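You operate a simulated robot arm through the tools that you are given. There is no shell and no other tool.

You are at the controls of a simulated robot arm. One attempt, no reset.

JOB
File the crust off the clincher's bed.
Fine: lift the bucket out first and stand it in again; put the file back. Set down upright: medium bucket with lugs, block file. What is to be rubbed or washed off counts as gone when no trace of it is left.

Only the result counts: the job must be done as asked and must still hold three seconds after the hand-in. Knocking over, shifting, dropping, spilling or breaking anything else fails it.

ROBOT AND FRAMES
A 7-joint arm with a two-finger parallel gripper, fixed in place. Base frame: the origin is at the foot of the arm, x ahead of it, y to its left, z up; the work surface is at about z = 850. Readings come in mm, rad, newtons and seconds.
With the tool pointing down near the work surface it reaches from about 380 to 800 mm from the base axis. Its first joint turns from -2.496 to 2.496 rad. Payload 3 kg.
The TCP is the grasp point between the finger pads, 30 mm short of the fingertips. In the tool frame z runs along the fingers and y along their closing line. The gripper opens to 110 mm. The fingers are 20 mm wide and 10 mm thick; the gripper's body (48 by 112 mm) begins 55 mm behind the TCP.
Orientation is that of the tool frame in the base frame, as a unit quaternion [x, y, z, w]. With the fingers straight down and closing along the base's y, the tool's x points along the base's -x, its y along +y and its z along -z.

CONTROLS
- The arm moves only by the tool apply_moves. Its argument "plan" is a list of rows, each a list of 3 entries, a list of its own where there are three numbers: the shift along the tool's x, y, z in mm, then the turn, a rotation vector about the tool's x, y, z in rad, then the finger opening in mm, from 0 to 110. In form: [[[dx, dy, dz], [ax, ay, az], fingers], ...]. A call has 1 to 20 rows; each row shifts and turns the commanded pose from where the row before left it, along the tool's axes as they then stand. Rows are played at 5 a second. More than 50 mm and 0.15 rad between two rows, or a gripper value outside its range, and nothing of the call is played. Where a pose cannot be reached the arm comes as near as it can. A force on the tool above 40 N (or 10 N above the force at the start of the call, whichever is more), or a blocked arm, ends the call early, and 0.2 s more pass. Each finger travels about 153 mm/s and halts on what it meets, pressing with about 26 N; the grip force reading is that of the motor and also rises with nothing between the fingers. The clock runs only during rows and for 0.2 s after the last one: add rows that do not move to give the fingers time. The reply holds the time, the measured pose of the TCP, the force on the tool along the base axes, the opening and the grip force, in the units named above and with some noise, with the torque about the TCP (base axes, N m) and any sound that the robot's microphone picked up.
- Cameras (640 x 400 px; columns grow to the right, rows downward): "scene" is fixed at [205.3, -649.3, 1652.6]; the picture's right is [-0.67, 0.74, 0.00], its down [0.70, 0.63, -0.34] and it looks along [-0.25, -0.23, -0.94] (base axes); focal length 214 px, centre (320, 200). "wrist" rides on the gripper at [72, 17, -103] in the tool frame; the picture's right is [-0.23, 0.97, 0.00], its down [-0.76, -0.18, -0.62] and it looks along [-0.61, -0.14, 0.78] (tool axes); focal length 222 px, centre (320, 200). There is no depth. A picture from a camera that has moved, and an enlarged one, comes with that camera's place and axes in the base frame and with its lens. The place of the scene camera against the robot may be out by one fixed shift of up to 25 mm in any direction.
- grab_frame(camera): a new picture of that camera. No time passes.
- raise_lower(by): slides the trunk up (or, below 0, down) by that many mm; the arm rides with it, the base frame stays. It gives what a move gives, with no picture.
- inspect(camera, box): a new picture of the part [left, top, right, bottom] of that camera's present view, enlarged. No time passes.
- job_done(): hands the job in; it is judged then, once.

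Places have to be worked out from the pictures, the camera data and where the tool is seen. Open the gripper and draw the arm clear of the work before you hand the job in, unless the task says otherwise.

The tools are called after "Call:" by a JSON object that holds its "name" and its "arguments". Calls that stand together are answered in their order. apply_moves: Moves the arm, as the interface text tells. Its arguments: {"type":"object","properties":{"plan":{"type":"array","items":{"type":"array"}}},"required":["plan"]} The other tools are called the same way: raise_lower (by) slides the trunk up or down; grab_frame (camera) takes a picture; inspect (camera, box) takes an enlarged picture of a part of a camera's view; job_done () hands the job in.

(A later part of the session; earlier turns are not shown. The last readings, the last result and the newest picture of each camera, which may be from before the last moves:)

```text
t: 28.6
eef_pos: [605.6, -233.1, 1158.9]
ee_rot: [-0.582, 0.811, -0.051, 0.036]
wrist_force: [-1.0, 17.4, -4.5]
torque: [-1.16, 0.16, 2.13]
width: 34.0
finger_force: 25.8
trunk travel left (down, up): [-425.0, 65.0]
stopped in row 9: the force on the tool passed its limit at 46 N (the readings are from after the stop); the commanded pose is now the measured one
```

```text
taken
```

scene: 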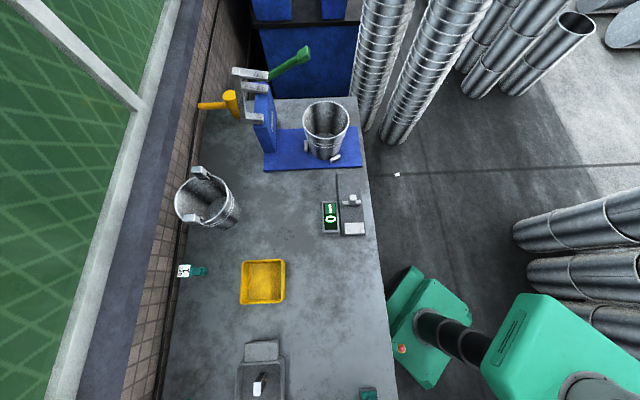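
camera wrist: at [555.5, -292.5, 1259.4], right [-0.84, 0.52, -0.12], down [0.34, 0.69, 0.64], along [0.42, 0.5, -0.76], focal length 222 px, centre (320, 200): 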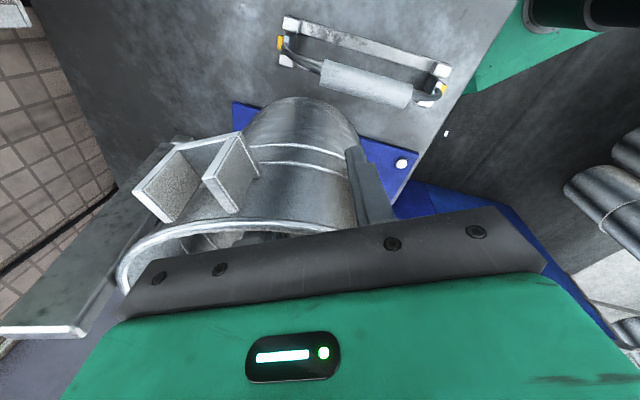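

The bucket hit the clincher's grey frame arm, and the width jumped to 34 mm, so it has twisted in the grip. I won't move until I've looked closely at how it's held.

Call:
{"name": "inspect", "arguments": {"camera": "wrist", "box": [80, 60, 440, 285]}}

Call:
{"name": "inspect", "arguments": {"camera": "wrist", "box": [220, 80, 440, 260]}}

Call:
{"name": "inspect", "arguments": {"camera": "wrist", "box": [0, 100, 240, 350]}}

```text
1.78 times, centred on (260, 172) of wrist
camera zoom: at [555.5, -292.5, 1259.4], right [-0.84, 0.52, -0.12], down [0.34, 0.69, 0.64], along [0.42, 0.5, -0.76], focal length 395 px, centre (427, 249)
```

zoom: 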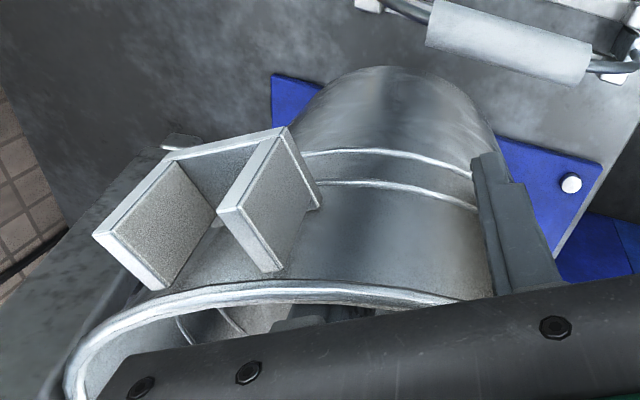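

```text
2.22 times, centred on (330, 170) of wrist
camera zoom: at [555.5, -292.5, 1259.4], right [-0.84, 0.52, -0.12], down [0.34, 0.69, 0.64], along [0.42, 0.5, -0.76], focal length 494 px, centre (298, 267)
```

zoom: 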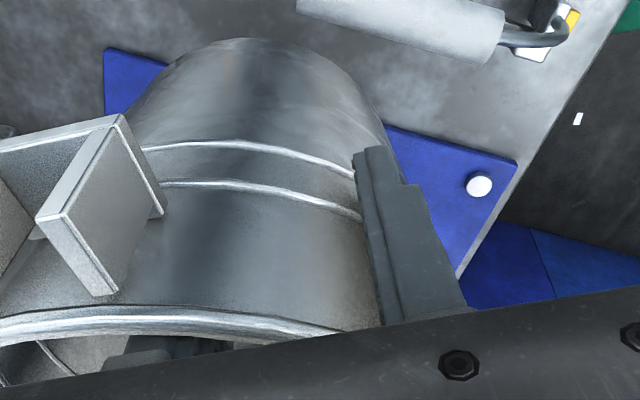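

```text
1.60 times, centred on (120, 225) of wrist
camera zoom: at [555.5, -292.5, 1259.4], right [-0.84, 0.52, -0.12], down [0.34, 0.69, 0.64], along [0.42, 0.5, -0.76], focal length 355 px, centre (640, 160)
```

zoom: 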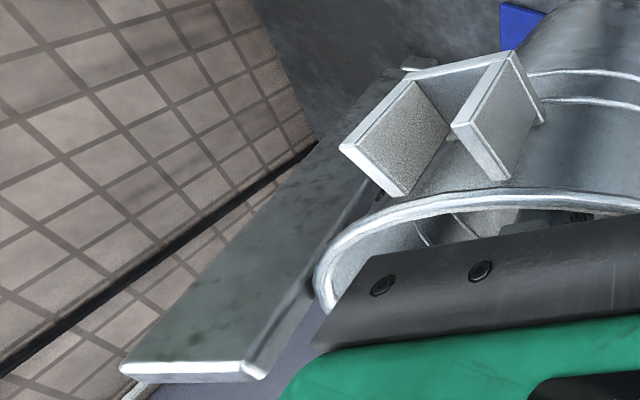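

The bucket's rim is leaning on the frame's grey bar, tilting it in the fingers. The clamp should realign the wall once it's unloaded, so I'll back off slowly along the way it came.

Call:
{"name": "apply_moves", "arguments": {"plan": [[[-4, -0.2, 0], [0, 0, 0], 0], [[-4, -0.2, 0], [0, 0, 0], 0], [[-4, -0.2, 0], [0, 0, 0], 0], [[0, 0, 0], [0, 0, 0], 0]]}}

Call:
{"name": "grab_frame", "arguments": {"camera": "wrist"}}

```text
t: 29.6
eef_pos: [610.8, -225.3, 1157.9]
ee_rot: [-0.581, 0.811, -0.051, 0.036]
wrist_force: [-6.6, 11.0, -10.5]
torque: [-0.66, 0.66, 1.15]
width: 29.8
finger_force: 25.9
trunk travel left (down, up): [-425.0, 65.0]
```

```text
taken
camera wrist: at [558.9, -284.1, 1259.4], right [-0.84, 0.53, -0.12], down [0.34, 0.69, 0.64], along [0.42, 0.5, -0.76], focal length 222 px, centre (320, 200)
```

wrist: 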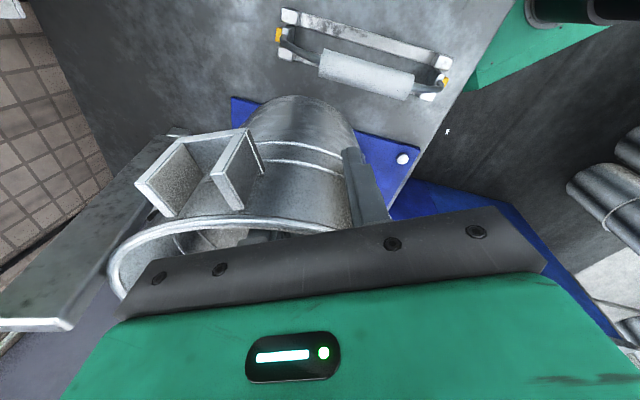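

It is realigning: the width is down to 29.8 mm and the load is lower. I'll keep backing off.

Call:
{"name": "apply_moves", "arguments": {"plan": [[[-5, -0.2, 0], [0, 0, 0], 0], [[-5, -0.2, 0], [0, 0, 0], 0], [[-5, -0.2, 0], [0, 0, 0], 0], [[-5, -0.2, 0], [0, 0, 0], 0], [[0, 0, 0], [0, 0, 0], 0]]}}

Call:
{"name": "grab_frame", "arguments": {"camera": "wrist"}}

```text
t: 30.8
eef_pos: [617.8, -207.2, 1158.0]
ee_rot: [-0.581, 0.812, -0.051, 0.038]
wrist_force: [0.4, 6.8, -4.9]
torque: [-0.51, 0.46, 0.77]
width: 22.2
finger_force: 26.1
trunk travel left (down, up): [-425.0, 65.0]
```

```text
taken
camera wrist: at [566.7, -265.9, 1259.8], right [-0.84, 0.53, -0.12], down [0.34, 0.69, 0.64], along [0.42, 0.5, -0.76], focal length 222 px, centre (320, 200)
```

wrist: 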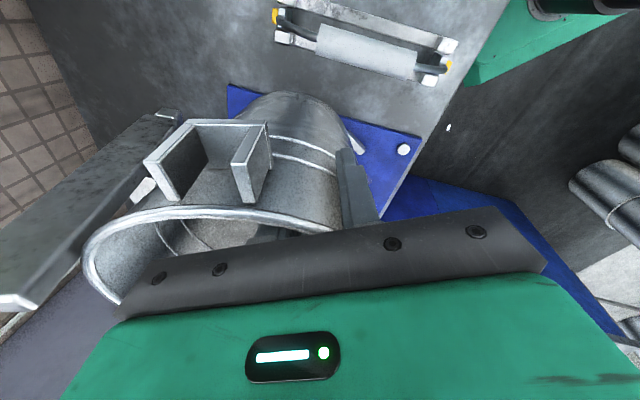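

Width is now 22 mm with less load, and the rim is levelling out. I'll continue backing off along the reverse path.

Call:
{"name": "apply_moves", "arguments": {"plan": [[[-6, -0.3, 0], [0, 0, 0], 0], [[-6, -0.3, 0], [0, 0, 0], 0], [[-6, -0.3, 0], [0, 0, 0], 0], [[-6, -0.3, 0], [0, 0, 0], 0], [[-6, -0.3, 0], [0, 0, 0], 0], [[0, 0, 0], [0, 0, 0], 0]]}}

Call:
{"name": "grab_frame", "arguments": {"camera": "wrist"}}

```text
t: 32.1
eef_pos: [628.1, -179.4, 1159.0]
ee_rot: [-0.581, 0.812, -0.051, 0.037]
wrist_force: [0.0, 5.2, -6.4]
torque: [-0.3, 0.5, 0.53]
width: 12.4
finger_force: 26.2
trunk travel left (down, up): [-425.0, 65.0]
```

```text
taken
camera wrist: at [577.3, -237.7, 1260.0], right [-0.84, 0.53, -0.12], down [0.34, 0.69, 0.64], along [0.42, 0.5, -0.76], focal length 222 px, centre (320, 200)
```

wrist: 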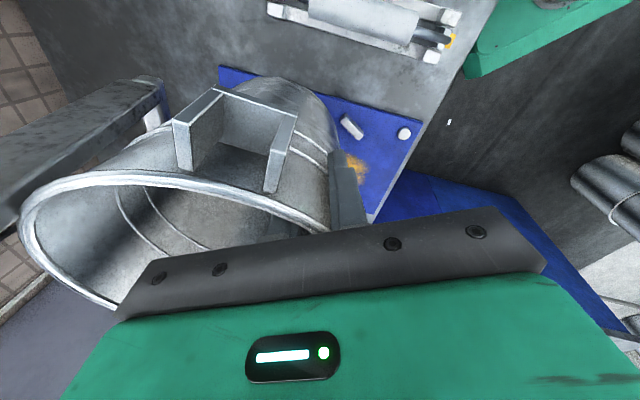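

Width is 12 mm and still recovering, with about 5 N of contact left. I'll continue backing off.

Call:
{"name": "apply_moves", "arguments": {"plan": [[[-6, -0.3, 0], [0, 0, 0], 0], [[-6, -0.3, 0], [0, 0, 0], 0], [[-6, -0.3, 0], [0, 0, 0], 0], [[-6, -0.3, 0], [0, 0, 0], 0], [[-6, -0.3, 0], [0, 0, 0], 0], [[0, 0, 0], [0, 0, 0], 0]]}}

Call:
{"name": "grab_frame", "arguments": {"camera": "wrist"}}

```text
t: 33.5
eef_pos: [639.9, -151.3, 1160.2]
ee_rot: [-0.581, 0.811, -0.05, 0.037]
wrist_force: [1.3, 4.0, -6.1]
torque: [-0.07, 0.56, 0.49]
width: 5.5
finger_force: 26.3
trunk travel left (down, up): [-425.0, 65.0]
```

```text
taken
camera wrist: at [588.5, -209.9, 1260.1], right [-0.84, 0.53, -0.12], down [0.34, 0.69, 0.64], along [0.42, 0.5, -0.76], focal length 222 px, centre (320, 200)
```

wrist: 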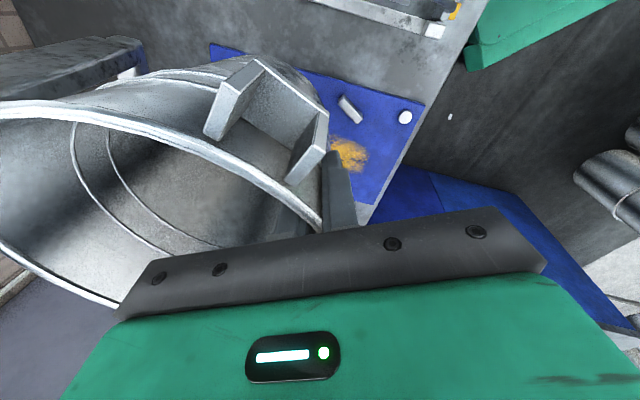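

Almost realigned (5.5 mm). There is still a light 4 N contact, so I'll back off another 25 mm.

Call:
{"name": "apply_moves", "arguments": {"plan": [[[-6, -0.3, 0], [0, 0, 0], 0], [[-6, -0.3, 0], [0, 0, 0], 0], [[-6, -0.3, 0], [0, 0, 0], 0], [[-6, -0.3, 0], [0, 0, 0], 0], [[0, 0, 0], [0, 0, 0], 0]]}}

Call:
{"name": "grab_frame", "arguments": {"camera": "wrist"}}

Call:
{"name": "inspect", "arguments": {"camera": "wrist", "box": [0, 0, 440, 275]}}

```text
t: 34.8
eef_pos: [648.7, -131.1, 1159.5]
ee_rot: [-0.581, 0.812, -0.05, 0.037]
wrist_force: [0.2, -1.1, -4.6]
torque: [0.09, 0.45, -0.02]
width: 4.0
finger_force: 26.1
trunk travel left (down, up): [-425.0, 65.0]
```

```text
taken
camera wrist: at [597.7, -188.5, 1260.3], right [-0.84, 0.53, -0.12], down [0.34, 0.69, 0.64], along [0.42, 0.5, -0.76], focal length 222 px, centre (320, 200)
```

wrist: 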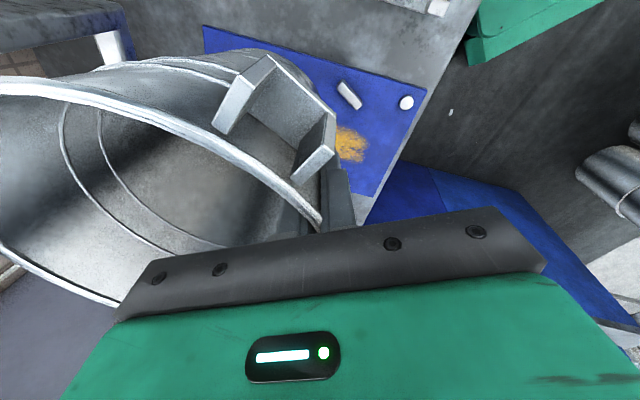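

```text
1.45 times, centred on (220, 138) of wrist
camera zoom: at [597.7, -188.5, 1260.3], right [-0.84, 0.53, -0.12], down [0.34, 0.69, 0.64], along [0.42, 0.5, -0.76], focal length 323 px, centre (466, 291)
```

zoom: 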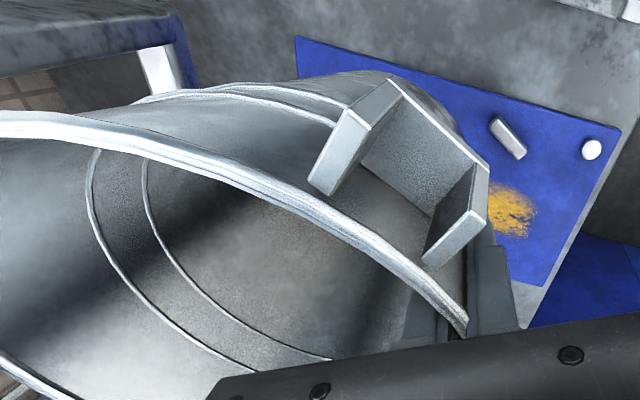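

Free of contact now: about 4.6 N of weight, width 4.0 mm. I'll pull the bucket straight back toward the base, away from the clincher frame, before any swinging.

Call:
{"name": "apply_moves", "arguments": {"plan": [[[1.2, 9.8, -1.3], [0, 0, 0], 0], [[2.5, 19.7, -2.6], [0, 0, 0], 0], [[2.5, 19.7, -2.6], [0, 0, 0], 0], [[2.5, 19.7, -2.6], [0, 0, 0], 0], [[2.5, 19.7, -2.6], [0, 0, 0], 0], [[2.5, 19.7, -2.6], [0, 0, 0], 0], [[2.5, 19.7, -2.6], [0, 0, 0], 0], [[1.2, 9.8, -1.3], [0, 0, 0], 0], [[0, 0, 0], [0, 0, 0], 0]]}}

Call:
{"name": "grab_frame", "arguments": {"camera": "wrist"}}

Call:
{"name": "grab_frame", "arguments": {"camera": "scene"}}

```text
t: 36.8
eef_pos: [510.6, -101.6, 1159.5]
ee_rot: [-0.581, 0.811, -0.05, 0.038]
wrist_force: [0.2, 1.0, -5.2]
torque: [0.09, 0.51, -0.01]
width: 3.9
finger_force: 26.3
trunk travel left (down, up): [-425.0, 65.0]
```

```text
taken
camera wrist: at [459.1, -159.6, 1260.0], right [-0.84, 0.53, -0.12], down [0.34, 0.69, 0.64], along [0.42, 0.5, -0.76], focal length 222 px, centre (320, 200)
```

wrist: 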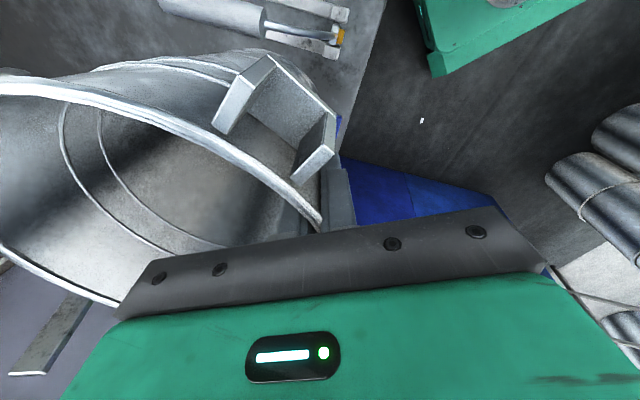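

```text
taken
```

scene: 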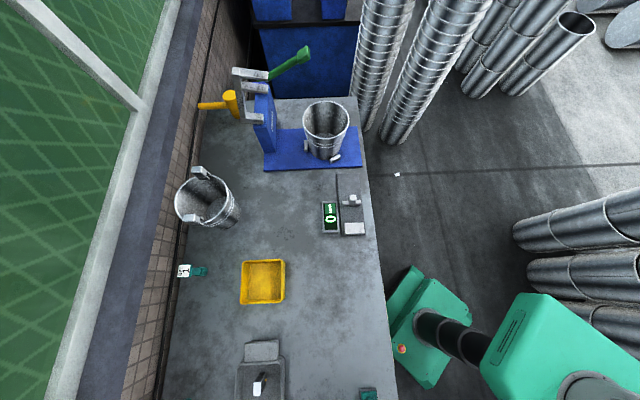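

Nothing on the table was disturbed, but the bucket has slipped around and perhaps tilted in the fingers. I'll zoom in to estimate its attitude before choosing how to set it down.

Call:
{"name": "inspect", "arguments": {"camera": "wrist", "box": [0, 30, 440, 305]}}

Call:
{"name": "inspect", "arguments": {"camera": "wrist", "box": [200, 40, 400, 240]}}

```text
1.45 times, centred on (220, 168) of wrist
camera zoom: at [459.1, -159.6, 1260.0], right [-0.84, 0.53, -0.12], down [0.34, 0.69, 0.64], along [0.42, 0.5, -0.76], focal length 323 px, centre (466, 247)
```

zoom: 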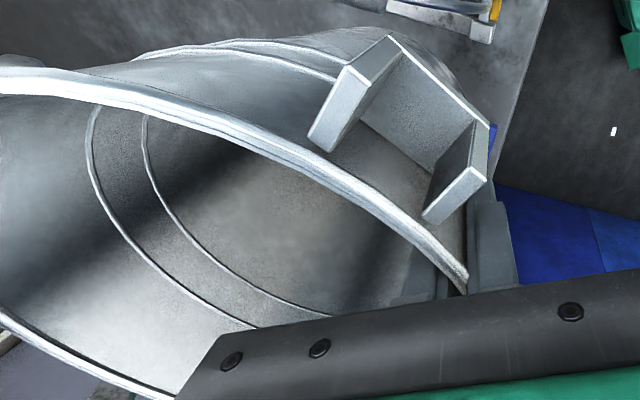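

```text
2.00 times, centred on (300, 140) of wrist
camera zoom: at [459.1, -159.6, 1260.0], right [-0.84, 0.53, -0.12], down [0.34, 0.69, 0.64], along [0.42, 0.5, -0.76], focal length 444 px, centre (360, 320)
```

zoom: 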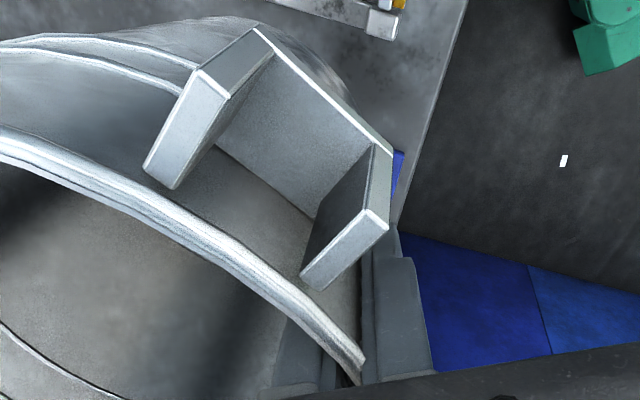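

The rim fit says the bucket is level. It has only slid about 15 mm around in the fingers and sits clear of everything. I'll retract 50 mm more, well inside the frame's radius, before swinging.

Call:
{"name": "apply_moves", "arguments": {"plan": [[[1.2, 9.8, -1.3], [0, 0, 0], 0], [[2.5, 19.7, -2.6], [0, 0, 0], 0], [[2.5, 19.7, -2.6], [0, 0, 0], 0], [[0, 0, 0], [0, 0, 0], 0]]}}

```text
t: 37.8
eef_pos: [462.6, -91.5, 1159.4]
ee_rot: [-0.581, 0.812, -0.051, 0.037]
wrist_force: [-0.6, 0.0, -5.3]
torque: [0.1, 0.51, 0.02]
width: 3.8
finger_force: 26.2
trunk travel left (down, up): [-425.0, 65.0]
```

The bucket is stable in the grip at radius 470. Now I'll swing it -49° around the base toward the clear spot near (282, -492).

Call:
{"name": "apply_moves", "arguments": {"plan": [[[12.6, -1.3, 0.17], [0, 0.0035, 0.0266], 0], [[25.1, -2.56, 0.33], [0, 0.00696, 0.05325], 0], [[25.1, -2.56, 0.33], [0, 0.00696, 0.05325], 0], [[25.1, -2.56, 0.33], [0, 0.00696, 0.05325], 0], [[25.1, -2.56, 0.33], [0, 0.00696, 0.05325], 0], [[25.1, -2.56, 0.33], [0, 0.00696, 0.05325], 0], [[25.1, -2.56, 0.33], [0, 0.00696, 0.05325], 0], [[25.1, -2.56, 0.33], [0, 0.00696, 0.05325], 0], [[12.6, -1.3, 0.17], [0, 0.0035, 0.0266], 0], [[0, 0, 0], [0, 0, 0], 0]]}}

Call:
{"name": "grab_frame", "arguments": {"camera": "wrist"}}

Call:
{"name": "grab_frame", "arguments": {"camera": "scene"}}

```text
t: 40.0
eef_pos: [381.4, -273.2, 1159.6]
ee_rot: [-0.394, 0.917, -0.058, 0.024]
wrist_force: [0.2, 3.6, -6.1]
torque: [0.14, 0.8, 0.65]
width: 9.0
finger_force: 27.5
trunk travel left (down, up): [-425.0, 65.0]
```

```text
taken
camera wrist: at [310.2, -305.6, 1260.9], right [-0.55, 0.83, -0.12], down [0.6, 0.49, 0.64], along [0.59, 0.28, -0.76], focal length 222 px, centre (320, 200)
```

wrist: 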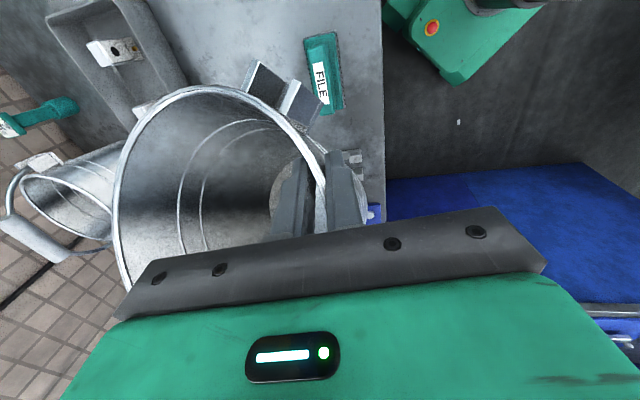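

```text
taken
```

scene: 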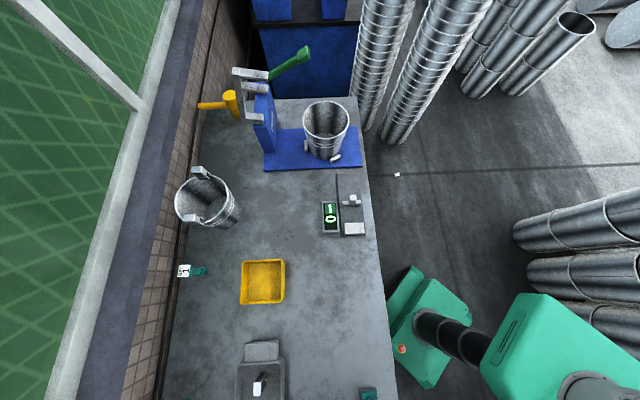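

The width rose to 9 mm and there's a new side load, so something may be touching or still swinging. I'll hold still and re-read.

Call:
{"name": "apply_moves", "arguments": {"plan": [[[0, 0, 0], [0, 0, 0], 0], [[0, 0, 0], [0, 0, 0], 0]]}}

Call:
{"name": "inspect", "arguments": {"camera": "wrist", "box": [80, 60, 440, 285]}}

Call:
{"name": "inspect", "arguments": {"camera": "wrist", "box": [220, 100, 420, 250]}}

```text
t: 40.5
eef_pos: [379.0, -273.9, 1159.9]
ee_rot: [-0.395, 0.917, -0.057, 0.025]
wrist_force: [-0.6, 3.3, -5.5]
torque: [0.26, 0.69, 0.47]
width: 4.4
finger_force: 25.4
trunk travel left (down, up): [-425.0, 65.0]
```

```text
1.78 times, centred on (260, 172) of wrist
camera zoom: at [309.7, -306.4, 1261.0], right [-0.55, 0.83, -0.12], down [0.59, 0.49, 0.64], along [0.59, 0.28, -0.76], focal length 395 px, centre (427, 249)
```

zoom: 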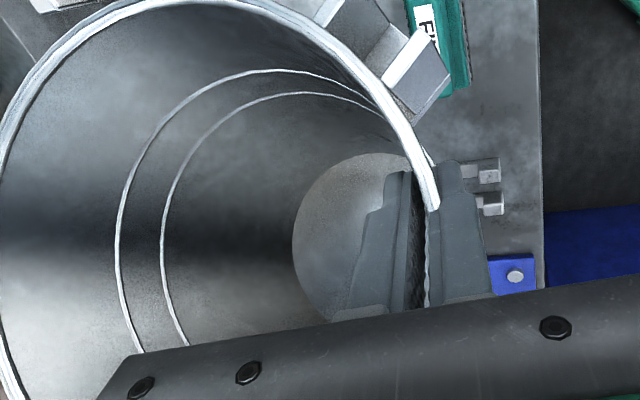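

```text
2.67 times, centred on (320, 175) of wrist
camera zoom: at [309.7, -306.4, 1261.0], right [-0.55, 0.83, -0.12], down [0.59, 0.49, 0.64], along [0.59, 0.28, -0.76], focal length 592 px, centre (320, 267)
```

zoom: 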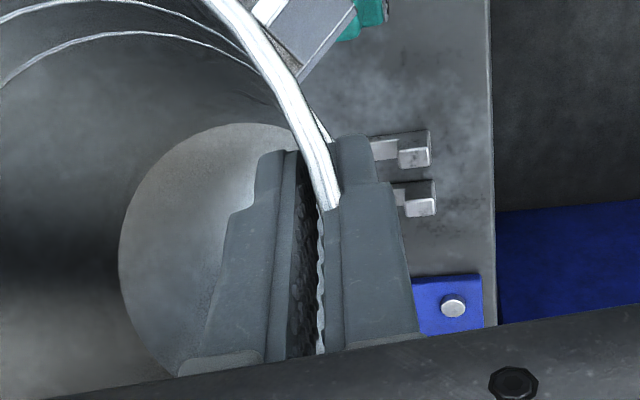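

The grip is still changing (9.0 to 4.4 mm). I'll hold again to see whether it settles before doing anything else.

Call:
{"name": "apply_moves", "arguments": {"plan": [[[0, 0, 0], [0, 0, 0], 0], [[0, 0, 0], [0, 0, 0], 0], [[0, 0, 0], [0, 0, 0], 0]]}}

Call:
{"name": "grab_frame", "arguments": {"camera": "wrist"}}

```text
t: 41.4
eef_pos: [380.8, -274.0, 1159.6]
ee_rot: [-0.395, 0.916, -0.058, 0.025]
wrist_force: [-0.2, 0.5, -4.8]
torque: [0.02, 0.67, 0.01]
width: 3.6
finger_force: 26.4
trunk travel left (down, up): [-425.0, 65.0]
```

```text
taken
camera wrist: at [309.8, -306.3, 1261.2], right [-0.55, 0.83, -0.12], down [0.59, 0.49, 0.64], along [0.59, 0.28, -0.76], focal length 222 px, centre (320, 200)
```

wrist: 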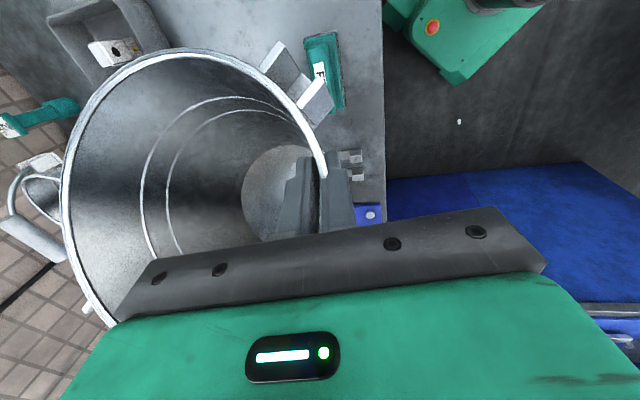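

It has settled (no side load, about 4.9 N, width 3.6 mm), but the bucket now hangs tilted about 35° with its bottom swung away from the camera, held near the fingertips. I'll slowly rotate the tool to bring it upright before lowering, half of the correction first.

Call:
{"name": "apply_moves", "arguments": {"plan": [[[0, 0, 0], [-0.015, 0.033, -0.004], 0], [[0, 0, 0], [-0.031, 0.066, -0.009], 0], [[0, 0, 0], [-0.031, 0.066, -0.009], 0], [[0, 0, 0], [-0.031, 0.066, -0.009], 0], [[0, 0, 0], [-0.015, 0.033, -0.004], 0], [[0, 0, 0], [0, 0, 0], 0]]}}

Call:
{"name": "grab_frame", "arguments": {"camera": "wrist"}}

```text
t: 42.8
eef_pos: [380.4, -275.2, 1159.2]
ee_rot: [-0.401, 0.906, -0.053, -0.122]
wrist_force: [0.1, -0.5, -5.3]
torque: [0.12, 0.5, 0.02]
width: 4.0
finger_force: 26.1
trunk travel left (down, up): [-425.0, 65.0]
```

```text
taken
camera wrist: at [340.2, -294.3, 1279.8], right [-0.57, 0.82, -0.06], down [0.74, 0.54, 0.4], along [0.36, 0.19, -0.91], focal length 222 px, centre (320, 200)
```

wrist: 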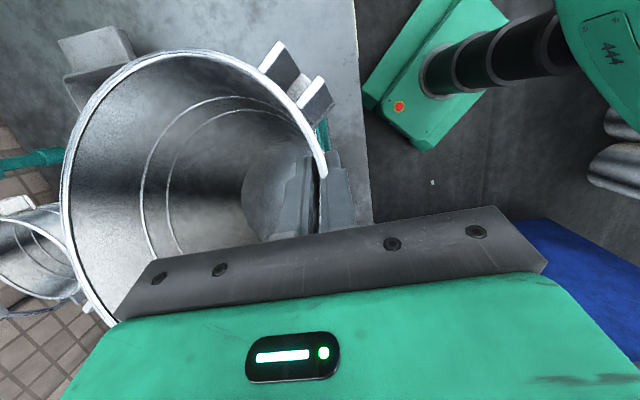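

The bucket stayed fixed in the fingers and the tilt dropped to about 24°. My ellipse fit says a further +0.42 rad about the closing axis will bring it upright, so I'll do that slowly.

Call:
{"name": "apply_moves", "arguments": {"plan": [[[0, 0, 0], [0, 0.03, 0], 0], [[0, 0, 0], [0, 0.06, 0], 0], [[0, 0, 0], [0, 0.06, 0], 0], [[0, 0, 0], [0, 0.06, 0], 0], [[0, 0, 0], [0, 0.06, 0], 0], [[0, 0, 0], [0, 0.06, 0], 0], [[0, 0, 0], [0, 0.06, 0], 0], [[0, 0, 0], [0, 0.03, 0], 0], [[0, 0, 0], [0, 0, 0], 0]]}}

Call:
{"name": "grab_frame", "arguments": {"camera": "wrist"}}

```text
t: 44.8
eef_pos: [381.1, -276.2, 1160.2]
ee_rot: [-0.38, 0.862, -0.135, -0.307]
wrist_force: [0.1, 0.0, -5.8]
torque: [0.31, 0.3, 0.01]
width: 3.6
finger_force: 26.0
trunk travel left (down, up): [-425.0, 65.0]
```

```text
taken
camera wrist: at [375.7, -255.9, 1286.9], right [-0.6, 0.79, -0.14], down [0.79, 0.61, 0.0], along [0.09, -0.11, -0.99], focal length 222 px, centre (320, 200)
```

wrist: 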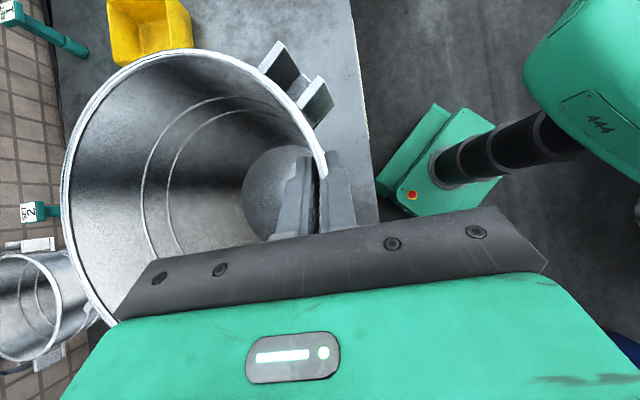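

The bucket is now essentially upright, with its centre of mass about (55, -56) from the TCP. I'll carry it slowly toward the clear spot at about (304, -481), keeping this orientation.

Call:
{"name": "apply_moves", "arguments": {"plan": [[[5.5, 0.4, 4], [0, 0, 0], 0], [[10.9, 0.75, 8], [0, 0, 0], 0], [[10.9, 0.75, 8], [0, 0, 0], 0], [[10.9, 0.75, 8], [0, 0, 0], 0], [[10.9, 0.75, 8], [0, 0, 0], 0], [[10.9, 0.75, 8], [0, 0, 0], 0], [[10.9, 0.75, 8], [0, 0, 0], 0], [[5.5, 0.4, 4], [0, 0, 0], 0], [[0, 0, 0], [0, 0, 0], 0]]}}

Call:
{"name": "grab_frame", "arguments": {"camera": "wrist"}}

Call:
{"name": "grab_frame", "arguments": {"camera": "scene"}}

```text
t: 46.8
eef_pos: [313.5, -341.1, 1165.4]
ee_rot: [-0.38, 0.861, -0.136, -0.308]
wrist_force: [-0.3, 0.0, -5.5]
torque: [0.34, 0.28, 0.01]
width: 3.8
finger_force: 26.0
trunk travel left (down, up): [-425.0, 65.0]
```

```text
taken
camera wrist: at [307.7, -321.8, 1291.9], right [-0.6, 0.79, -0.14], down [0.79, 0.61, 0.0], along [0.09, -0.11, -0.99], focal length 222 px, centre (320, 200)
```

wrist: 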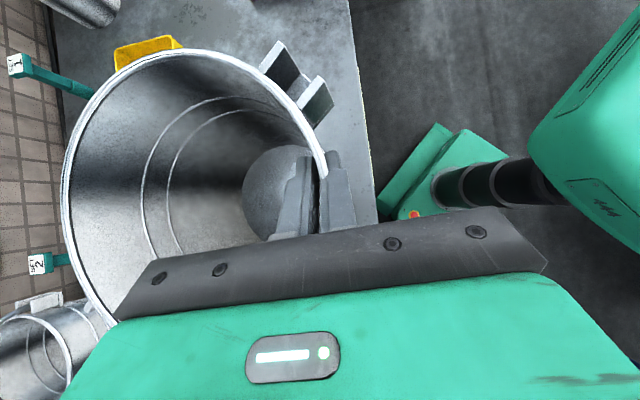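

```text
taken
```

scene: 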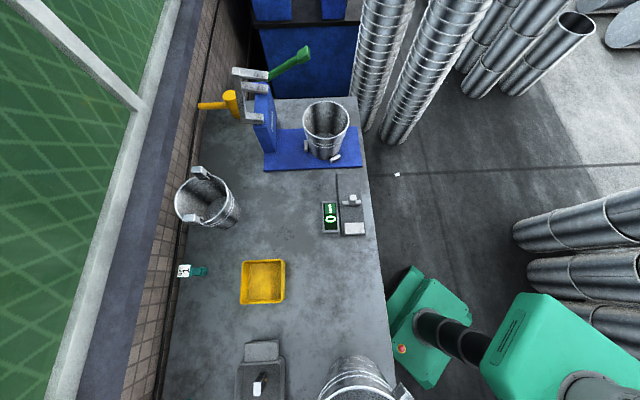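

Stable, and the bucket is now entering the scene view at the bottom. I'll carry on with the second half of the move.

Call:
{"name": "apply_moves", "arguments": {"plan": [[[5.5, 0.4, 4], [0, 0, 0], 0], [[10.9, 0.75, 8], [0, 0, 0], 0], [[10.9, 0.75, 8], [0, 0, 0], 0], [[10.9, 0.75, 8], [0, 0, 0], 0], [[10.9, 0.75, 8], [0, 0, 0], 0], [[10.9, 0.75, 8], [0, 0, 0], 0], [[10.9, 0.75, 8], [0, 0, 0], 0], [[5.5, 0.4, 4], [0, 0, 0], 0], [[0, 0, 0], [0, 0, 0], 0]]}}

Call:
{"name": "grab_frame", "arguments": {"camera": "wrist"}}

Call:
{"name": "grab_frame", "arguments": {"camera": "scene"}}

```text
t: 48.8
eef_pos: [244.9, -407.5, 1170.7]
ee_rot: [-0.381, 0.861, -0.136, -0.307]
wrist_force: [0.3, -0.2, -5.0]
torque: [0.3, 0.31, 0.02]
width: 4.3
finger_force: 25.9
trunk travel left (down, up): [-425.0, 65.0]
```

```text
taken
camera wrist: at [240.2, -388.5, 1296.9], right [-0.6, 0.79, -0.14], down [0.79, 0.61, 0.0], along [0.09, -0.11, -0.99], focal length 222 px, centre (320, 200)
```

wrist: 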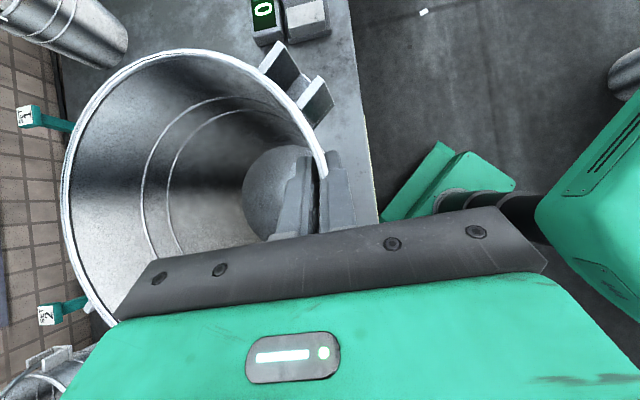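

```text
taken
```

scene: 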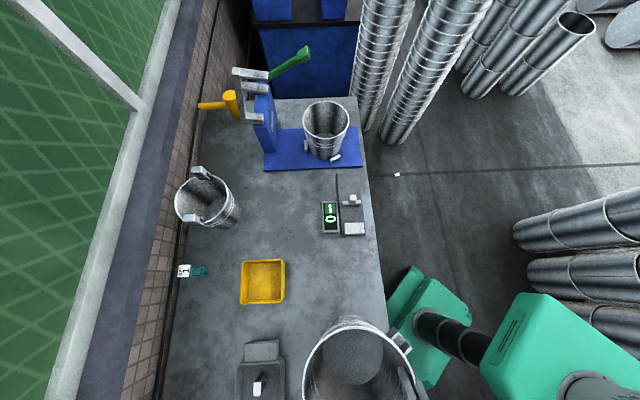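

The bucket is at about (295, -480) and over clear table. I'll lower it 80 mm, leaving roughly 15 mm to the table.

Call:
{"name": "apply_moves", "arguments": {"plan": [[[-3.2, 0, 3.9], [0, 0, 0], 0], [[-6.32, 0, 7.75], [0, 0, 0], 0], [[-6.32, 0, 7.75], [0, 0, 0], 0], [[-6.32, 0, 7.75], [0, 0, 0], 0], [[-6.32, 0, 7.75], [0, 0, 0], 0], [[-6.32, 0, 7.75], [0, 0, 0], 0], [[-6.32, 0, 7.75], [0, 0, 0], 0], [[-6.32, 0, 7.75], [0, 0, 0], 0], [[-3.2, 0, 3.9], [0, 0, 0], 0], [[0, 0, 0], [0, 0, 0], 0]]}}

Call:
{"name": "grab_frame", "arguments": {"camera": "scene"}}

```text
t: 51.0
eef_pos: [245.6, -407.6, 1090.4]
ee_rot: [-0.38, 0.861, -0.136, -0.308]
wrist_force: [0.3, 0.6, -5.2]
torque: [0.29, 0.26, 0.04]
width: 3.9
finger_force: 26.1
trunk travel left (down, up): [-425.0, 65.0]
```

```text
taken
```

scene: 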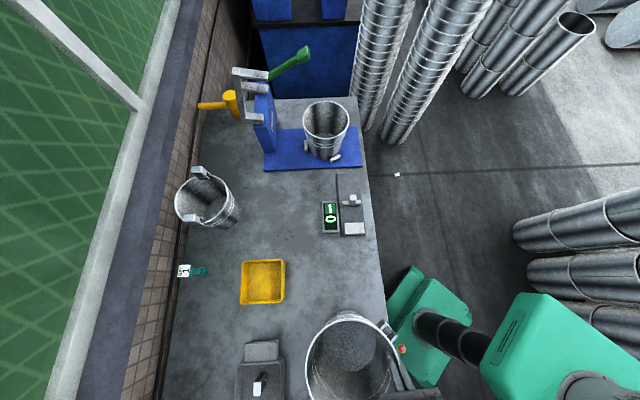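

Still holding 5.2 N with no contact yet. I'll lower in 3 mm steps and watch for touchdown.

Call:
{"name": "apply_moves", "arguments": {"plan": [[[-1.9, 0, 2.32], [0, 0, 0], 0], [[-1.9, 0, 2.32], [0, 0, 0], 0], [[-1.9, 0, 2.32], [0, 0, 0], 0], [[0, 0, 0], [0, 0, 0], 0]]}}

Call:
{"name": "inspect", "arguments": {"camera": "scene", "box": [260, 290, 460, 400]}}

```text
t: 52.0
eef_pos: [245.6, -406.7, 1080.7]
ee_rot: [-0.381, 0.862, -0.136, -0.307]
wrist_force: [-0.4, 0.4, -5.3]
torque: [0.33, 0.32, -0.02]
width: 4.0
finger_force: 25.7
trunk travel left (down, up): [-425.0, 65.0]
```

```text
3.20 times, centred on (360, 345) of scene
camera zoom: at [205.3, -649.3, 1652.6], right [-0.67, 0.74, 0.0], down [0.7, 0.63, -0.34], along [-0.25, -0.23, -0.94], focal length 686 px, centre (192, -264)
```

zoom: 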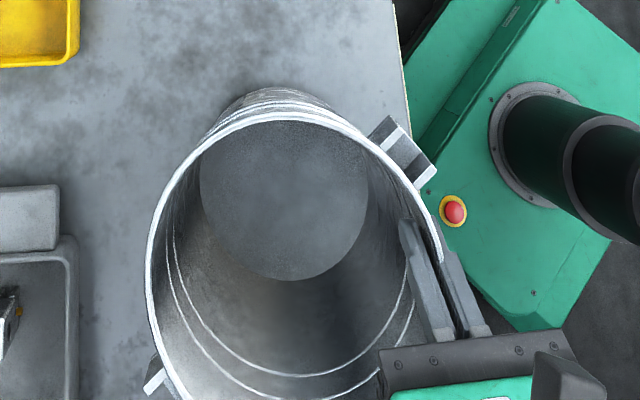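

No contact yet. I'll continue down in small steps.

Call:
{"name": "apply_moves", "arguments": {"plan": [[[-1.6, 0, 1.94], [0, 0, 0], 0], [[-1.6, 0, 1.94], [0, 0, 0], 0], [[-1.6, 0, 1.94], [0, 0, 0], 0], [[0, 0, 0], [0, 0, 0], 0]]}}

Call:
{"name": "apply_moves", "arguments": {"plan": [[[-1.3, 0, 1.55], [0, 0, 0], 0], [[-1.3, 0, 1.55], [0, 0, 0], 0], [[0, 0, 0], [0, 0, 0], 0]]}}

```text
t: 53.0
eef_pos: [244.2, -408.4, 1072.8]
ee_rot: [-0.381, 0.861, -0.136, -0.307]
wrist_force: [0.4, -0.2, -5.7]
torque: [0.34, 0.31, 0.0]
width: 4.1
finger_force: 26.4
trunk travel left (down, up): [-425.0, 65.0]
```

```text
t: 53.8
eef_pos: [245.0, -406.2, 1069.1]
ee_rot: [-0.381, 0.861, -0.136, -0.308]
wrist_force: [-0.1, 0.2, -4.9]
torque: [0.31, 0.32, -0.01]
width: 3.8
finger_force: 25.9
trunk travel left (down, up): [-425.0, 65.0]
```

Still carrying the full weight, so the bucket is a bit shorter than I thought. I'll continue down in 2 mm steps.

Call:
{"name": "apply_moves", "arguments": {"plan": [[[-1.3, 0, 1.55], [0, 0, 0], 0], [[-1.3, 0, 1.55], [0, 0, 0], 0], [[-1.3, 0, 1.55], [0, 0, 0], 0], [[0, 0, 0], [0, 0, 0], 0]]}}

Call:
{"name": "apply_moves", "arguments": {"plan": [[[-1.3, 0, 1.55], [0, 0, 0], 0], [[-1.3, 0, 1.55], [0, 0, 0], 0], [[0, 0, 0], [0, 0, 0], 0]]}}

```text
t: 54.8
eef_pos: [245.3, -407.0, 1064.1]
ee_rot: [-0.38, 0.862, -0.137, -0.307]
wrist_force: [-4.9, 4.2, 12.7]
torque: [0.04, -0.84, 0.14]
width: 3.9
finger_force: 25.7
trunk travel left (down, up): [-425.0, 65.0]
```

```text
t: 55.5
eef_pos: [244.6, -408.6, 1060.3]
ee_rot: [-0.38, 0.862, -0.136, -0.308]
wrist_force: [-4.0, 2.1, 9.8]
torque: [-0.27, -0.94, 0.11]
width: 4.6
finger_force: 25.9
trunk travel left (down, up): [-425.0, 65.0]
```

Touchdown: the table now pushes back with about 10-13 N. I'll check how flat it stands before releasing.

Call:
{"name": "inspect", "arguments": {"camera": "scene", "box": [260, 290, 460, 400]}}

Call:
{"name": "grab_frame", "arguments": {"camera": "wrist"}}

```text
3.20 times, centred on (360, 345) of scene
camera zoom: at [205.3, -649.3, 1652.6], right [-0.67, 0.74, 0.0], down [0.7, 0.63, -0.34], along [-0.25, -0.23, -0.94], focal length 686 px, centre (192, -264)
```

zoom: 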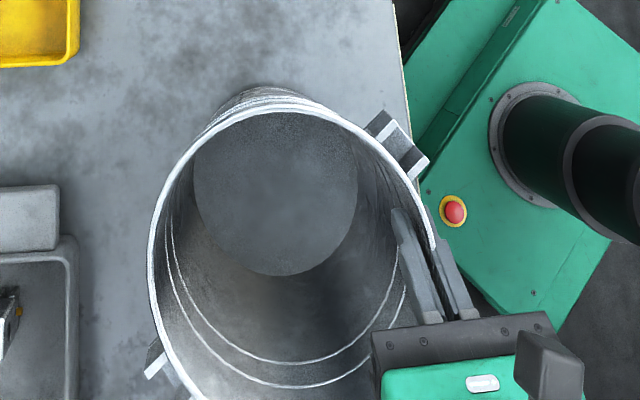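

```text
taken
camera wrist: at [238.8, -387.9, 1186.5], right [-0.6, 0.79, -0.14], down [0.79, 0.61, 0.0], along [0.09, -0.12, -0.99], focal length 222 px, centre (320, 200)
```

wrist: 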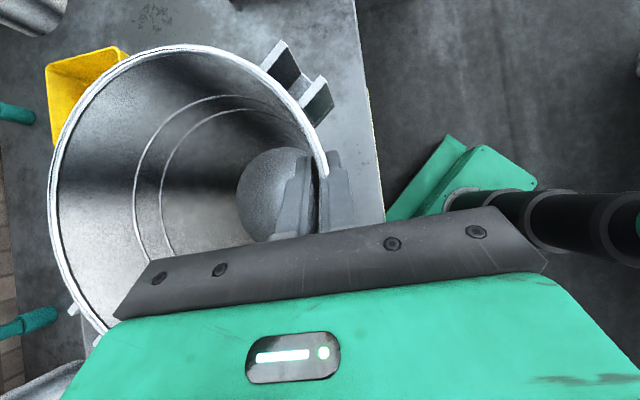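

The bucket is on the table with some preload. I'll rise 3 mm to ease the pressure and open slowly.

Call:
{"name": "apply_moves", "arguments": {"plan": [[[1.9, 0, -2.3], [0, 0, 0], 0], [[0, 0, 0], [0, 0, 0], 0], [[0, 0, 0], [0, 0, 0], 8], [[0, 0, 0], [0, 0, 0], 14], [[0, 0, 0], [0, 0, 0], 30], [[0, 0, 0], [0, 0, 0], 30]]}}

Call:
{"name": "inspect", "arguments": {"camera": "scene", "box": [260, 290, 460, 400]}}

Call:
{"name": "grab_frame", "arguments": {"camera": "wrist"}}

```text
t: 57.0
eef_pos: [244.5, -406.5, 1062.1]
ee_rot: [-0.381, 0.862, -0.136, -0.307]
wrist_force: [-0.4, 1.1, -1.1]
torque: [-0.01, 0.01, -0.01]
width: 30.9
finger_force: 0.5
trunk travel left (down, up): [-425.0, 65.0]
```

```text
3.20 times, centred on (360, 345) of scene
camera zoom: at [205.3, -649.3, 1652.6], right [-0.67, 0.74, 0.0], down [0.7, 0.63, -0.34], along [-0.25, -0.23, -0.94], focal length 686 px, centre (192, -264)
```

zoom: 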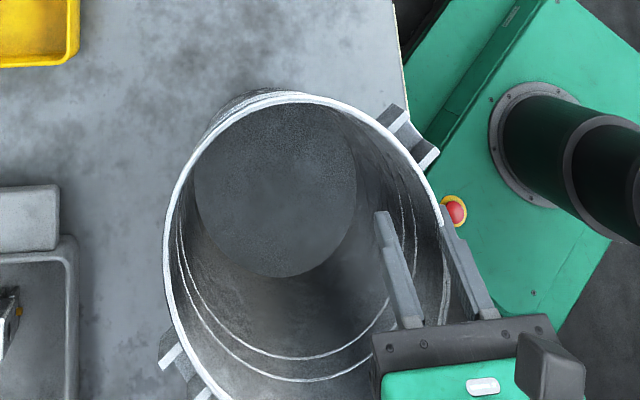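

```text
taken
camera wrist: at [239.5, -388.3, 1189.1], right [-0.6, 0.79, -0.14], down [0.79, 0.61, 0.0], along [0.09, -0.11, -0.99], focal length 222 px, centre (320, 200)
```

wrist: 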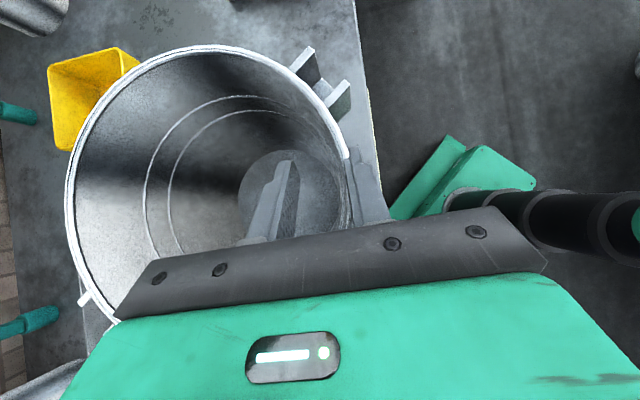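

The bucket settled flat on the table. I'll shift slightly outward and withdraw along the tool axis.

Call:
{"name": "apply_moves", "arguments": {"plan": [[[0, 5, 0], [0, 0, 0], 40], [[0, 2, 0], [0, 0, 0], 40], [[0, 0, -15], [0, 0, 0], 40], [[0, 0, -15], [0, 0, 0], 40], [[0, 0, -20], [0, 0, 0], 40], [[0, 0, -30], [0, 0, 0], 40], [[0, 0, -30], [0, 0, 0], 40], [[0, 0, 0], [0, 0, 0], 40]]}}

Call:
{"name": "inspect", "arguments": {"camera": "scene", "box": [260, 290, 460, 400]}}

Call:
{"name": "grab_frame", "arguments": {"camera": "wrist"}}

```text
t: 58.8
eef_pos: [286.9, -350.4, 1148.2]
ee_rot: [-0.381, 0.861, -0.137, -0.308]
wrist_force: [-0.1, 0.5, 0.0]
torque: [0.02, -0.05, 0.0]
width: 40.2
finger_force: 0.1
trunk travel left (down, up): [-425.0, 65.0]
```

```text
3.20 times, centred on (360, 345) of scene
camera zoom: at [205.3, -649.3, 1652.6], right [-0.67, 0.74, 0.0], down [0.7, 0.63, -0.34], along [-0.25, -0.23, -0.94], focal length 686 px, centre (192, -264)
```

zoom: 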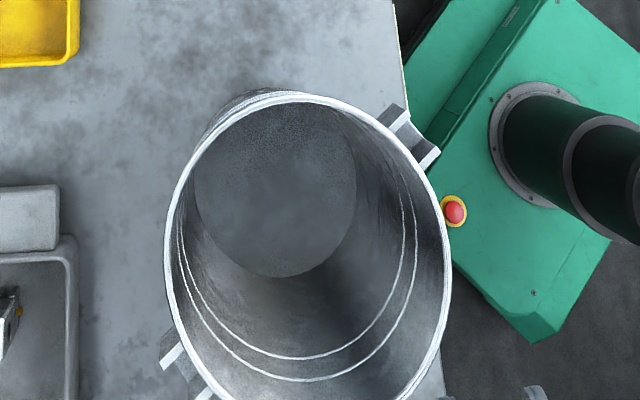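

```text
taken
camera wrist: at [281.3, -331.4, 1274.8], right [-0.6, 0.79, -0.14], down [0.79, 0.61, 0.0], along [0.09, -0.11, -0.99], focal length 222 px, centre (320, 200)
```

wrist: 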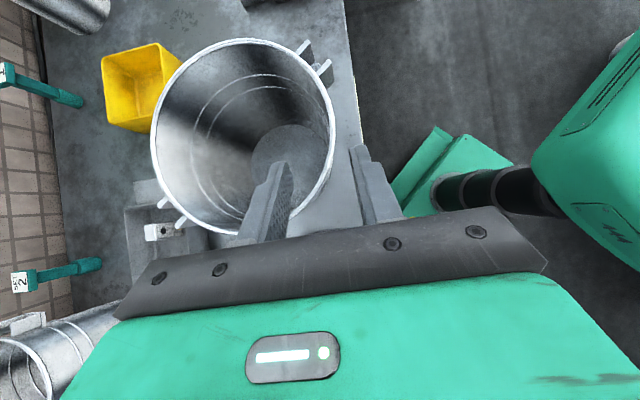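

The bucket now stands upright at about (300, -468), clear of everything. I'll rise, take the tilt out of the tool so it points straight down, and then move above the file.

Call:
{"name": "apply_moves", "arguments": {"plan": [[[19, 0, -23.2], [0, 0, 0], 60], [[0, 0, 0], [0, -0.137, 0], 60], [[0, 0, 0], [0, -0.137, 0], 60], [[0, 0, 0], [0, -0.137, 0], 60], [[0, 0, 0], [0, -0.137, 0], 60], [[0, 0, 0], [0, -0.136, 0], 60], [[0, 0, 0], [0, 0, 0], 60]]}}

Call:
{"name": "grab_frame", "arguments": {"camera": "wrist"}}

```text
t: 60.4
eef_pos: [286.2, -350.7, 1177.3]
ee_rot: [-0.404, 0.915, 0.001, -0.001]
wrist_force: [-1.1, -0.2, 0.1]
torque: [0.02, 0.01, 0.0]
width: 60.2
finger_force: 0.0
trunk travel left (down, up): [-425.0, 65.0]
```

```text
taken
camera wrist: at [225.9, -392.6, 1281.7], right [-0.57, 0.82, 0.0], down [0.64, 0.44, 0.62], along [0.51, 0.35, -0.78], focal length 222 px, centre (320, 200)
```

wrist: 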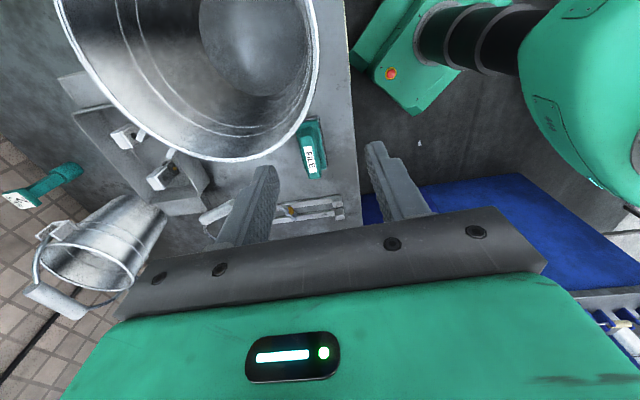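

The tool is vertical now and the file is visible at about (393, -297), with the fingers' closing line across its width. I'll move over it and down to z 1050 for a close look.

Call:
{"name": "apply_moves", "arguments": {"plan": [[[-38, -14, 0], [0, 0, 0], 70], [[-38, -14, 0], [0, 0, 0], 70], [[-38, -14, 0], [0, 0, 0], 70], [[0, 0, 42], [0, 0, 0], 70], [[0, 0, 42], [0, 0, 0], 70], [[0, 0, 42], [0, 0, 0], 70], [[0, 0, 0], [0, 0, 0], 70]]}}

Call:
{"name": "grab_frame", "arguments": {"camera": "wrist"}}

Call:
{"name": "inspect", "arguments": {"camera": "wrist", "box": [200, 40, 440, 240]}}

```text
t: 62.0
eef_pos: [397.3, -295.2, 1049.9]
ee_rot: [-0.404, 0.915, -0.001, -0.001]
wrist_force: [0.8, -0.1, 0.6]
torque: [-0.04, 0.02, 0.01]
width: 70.2
finger_force: 0.0
trunk travel left (down, up): [-425.0, 65.0]
```

```text
taken
camera wrist: at [334.9, -336.8, 1154.8], right [-0.57, 0.82, 0.0], down [0.65, 0.44, 0.62], along [0.51, 0.35, -0.78], focal length 222 px, centre (320, 200)
```

wrist: 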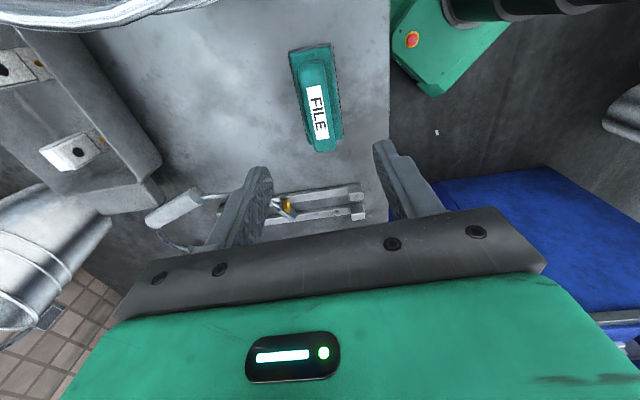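

```text
2.00 times, centred on (320, 140) of wrist
camera zoom: at [334.9, -336.8, 1154.8], right [-0.57, 0.82, 0.0], down [0.65, 0.44, 0.62], along [0.51, 0.35, -0.78], focal length 444 px, centre (320, 320)
```

zoom: 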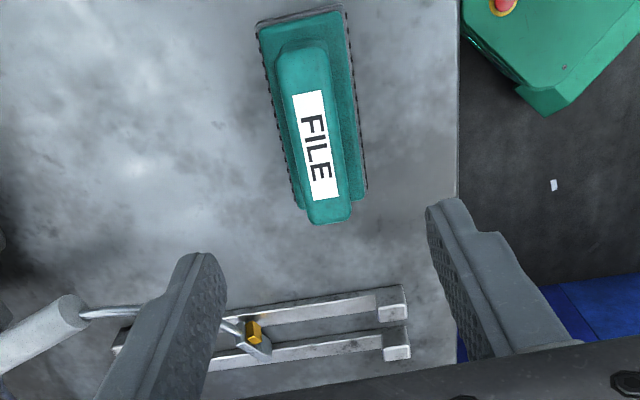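

The file's base is centred near (398, -294) and its tall teal handle runs along the table direction. With 70 mm opening the fingers clear the base, so I'll turn 0.04 rad to align and descend partway to check centring.

Call:
{"name": "apply_moves", "arguments": {"plan": [[[0, 0, 30], [0, 0, 0.04], 70], [[0, 0, 30], [0, 0, 0], 70], [[0, 0, 20], [0, 0, 0], 70], [[0, 0, 0], [0, 0, 0], 70]]}}

Call:
{"name": "grab_frame", "arguments": {"camera": "wrist"}}

Call:
{"name": "inspect", "arguments": {"camera": "wrist", "box": [200, 60, 440, 260]}}

```text
t: 63.0
eef_pos: [394.1, -296.1, 971.5]
ee_rot: [-0.386, 0.922, 0.0, 0.0]
wrist_force: [-0.2, -0.5, -0.1]
torque: [0.03, 0.01, -0.03]
width: 69.9
finger_force: 0.2
trunk travel left (down, up): [-425.0, 65.0]
```

```text
taken
camera wrist: at [331.8, -334.5, 1075.2], right [-0.53, 0.85, 0.0], down [0.66, 0.42, 0.62], along [0.53, 0.33, -0.78], focal length 222 px, centre (320, 200)
```

wrist: 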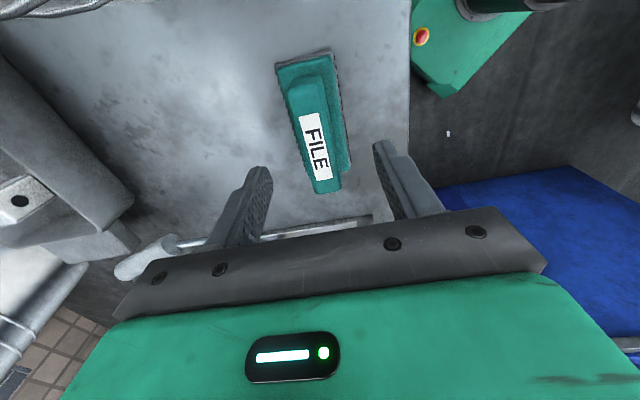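

```text
2.00 times, centred on (320, 160) of wrist
camera zoom: at [331.8, -334.5, 1075.2], right [-0.53, 0.85, 0.0], down [0.66, 0.42, 0.62], along [0.53, 0.33, -0.78], focal length 444 px, centre (320, 280)
```

zoom: 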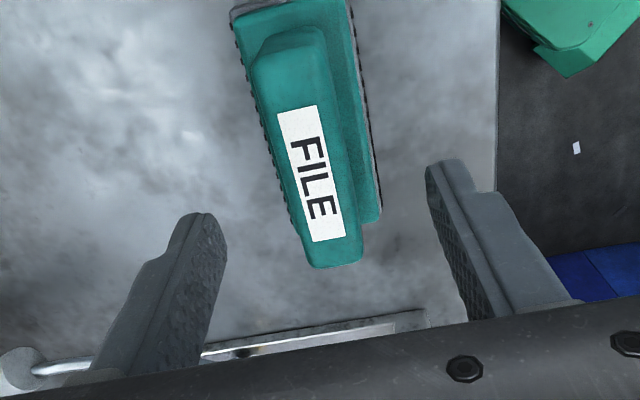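

Handle top is at roughly z 913 and its centre at (397, -296.5), about 3 mm off the TCP. I'll correct that and descend to TCP z ~907 with the fingers straddling the handle.

Call:
{"name": "apply_moves", "arguments": {"plan": [[[-1.4, -2.8, 22], [0, 0, 0], 70], [[0, 0, 22], [0, 0, 0], 70], [[0, 0, 20], [0, 0, 0], 70], [[0, 0, 0], [0, 0, 0], 70]]}}

Call:
{"name": "grab_frame", "arguments": {"camera": "wrist"}}

Call:
{"name": "inspect", "arguments": {"camera": "wrist", "box": [200, 60, 440, 260]}}

```text
t: 64.0
eef_pos: [398.5, -297.3, 907.2]
ee_rot: [-0.386, 0.923, 0.0, 0.0]
wrist_force: [0.5, 0.0, -0.4]
torque: [0.02, -0.03, 0.0]
width: 69.9
finger_force: 0.0
trunk travel left (down, up): [-425.0, 65.0]
```

```text
taken
camera wrist: at [335.7, -336.0, 1011.1], right [-0.53, 0.85, 0.0], down [0.66, 0.42, 0.62], along [0.53, 0.33, -0.78], focal length 222 px, centre (320, 200)
```

wrist: 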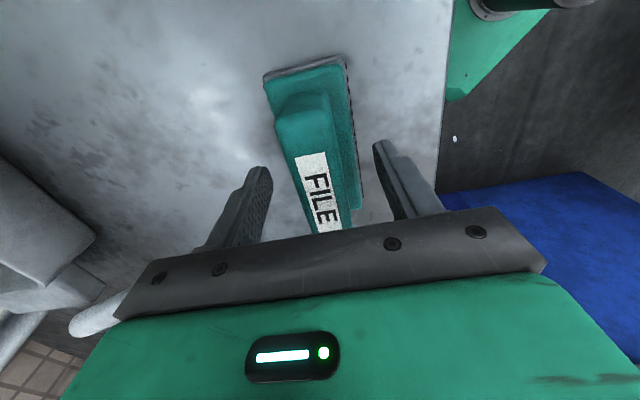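

```text
2.00 times, centred on (320, 160) of wrist
camera zoom: at [335.7, -336.0, 1011.1], right [-0.53, 0.85, 0.0], down [0.66, 0.42, 0.62], along [0.53, 0.33, -0.78], focal length 444 px, centre (320, 280)
```

zoom: 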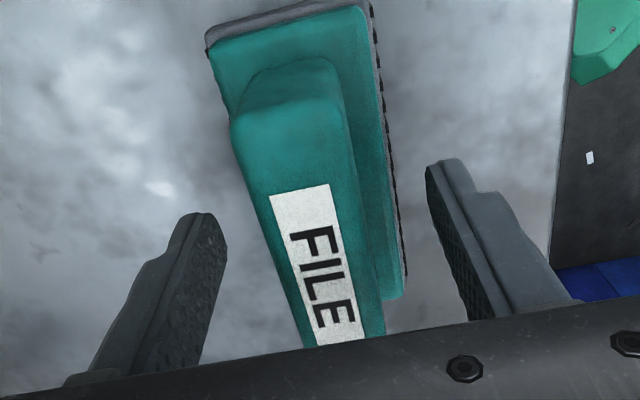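

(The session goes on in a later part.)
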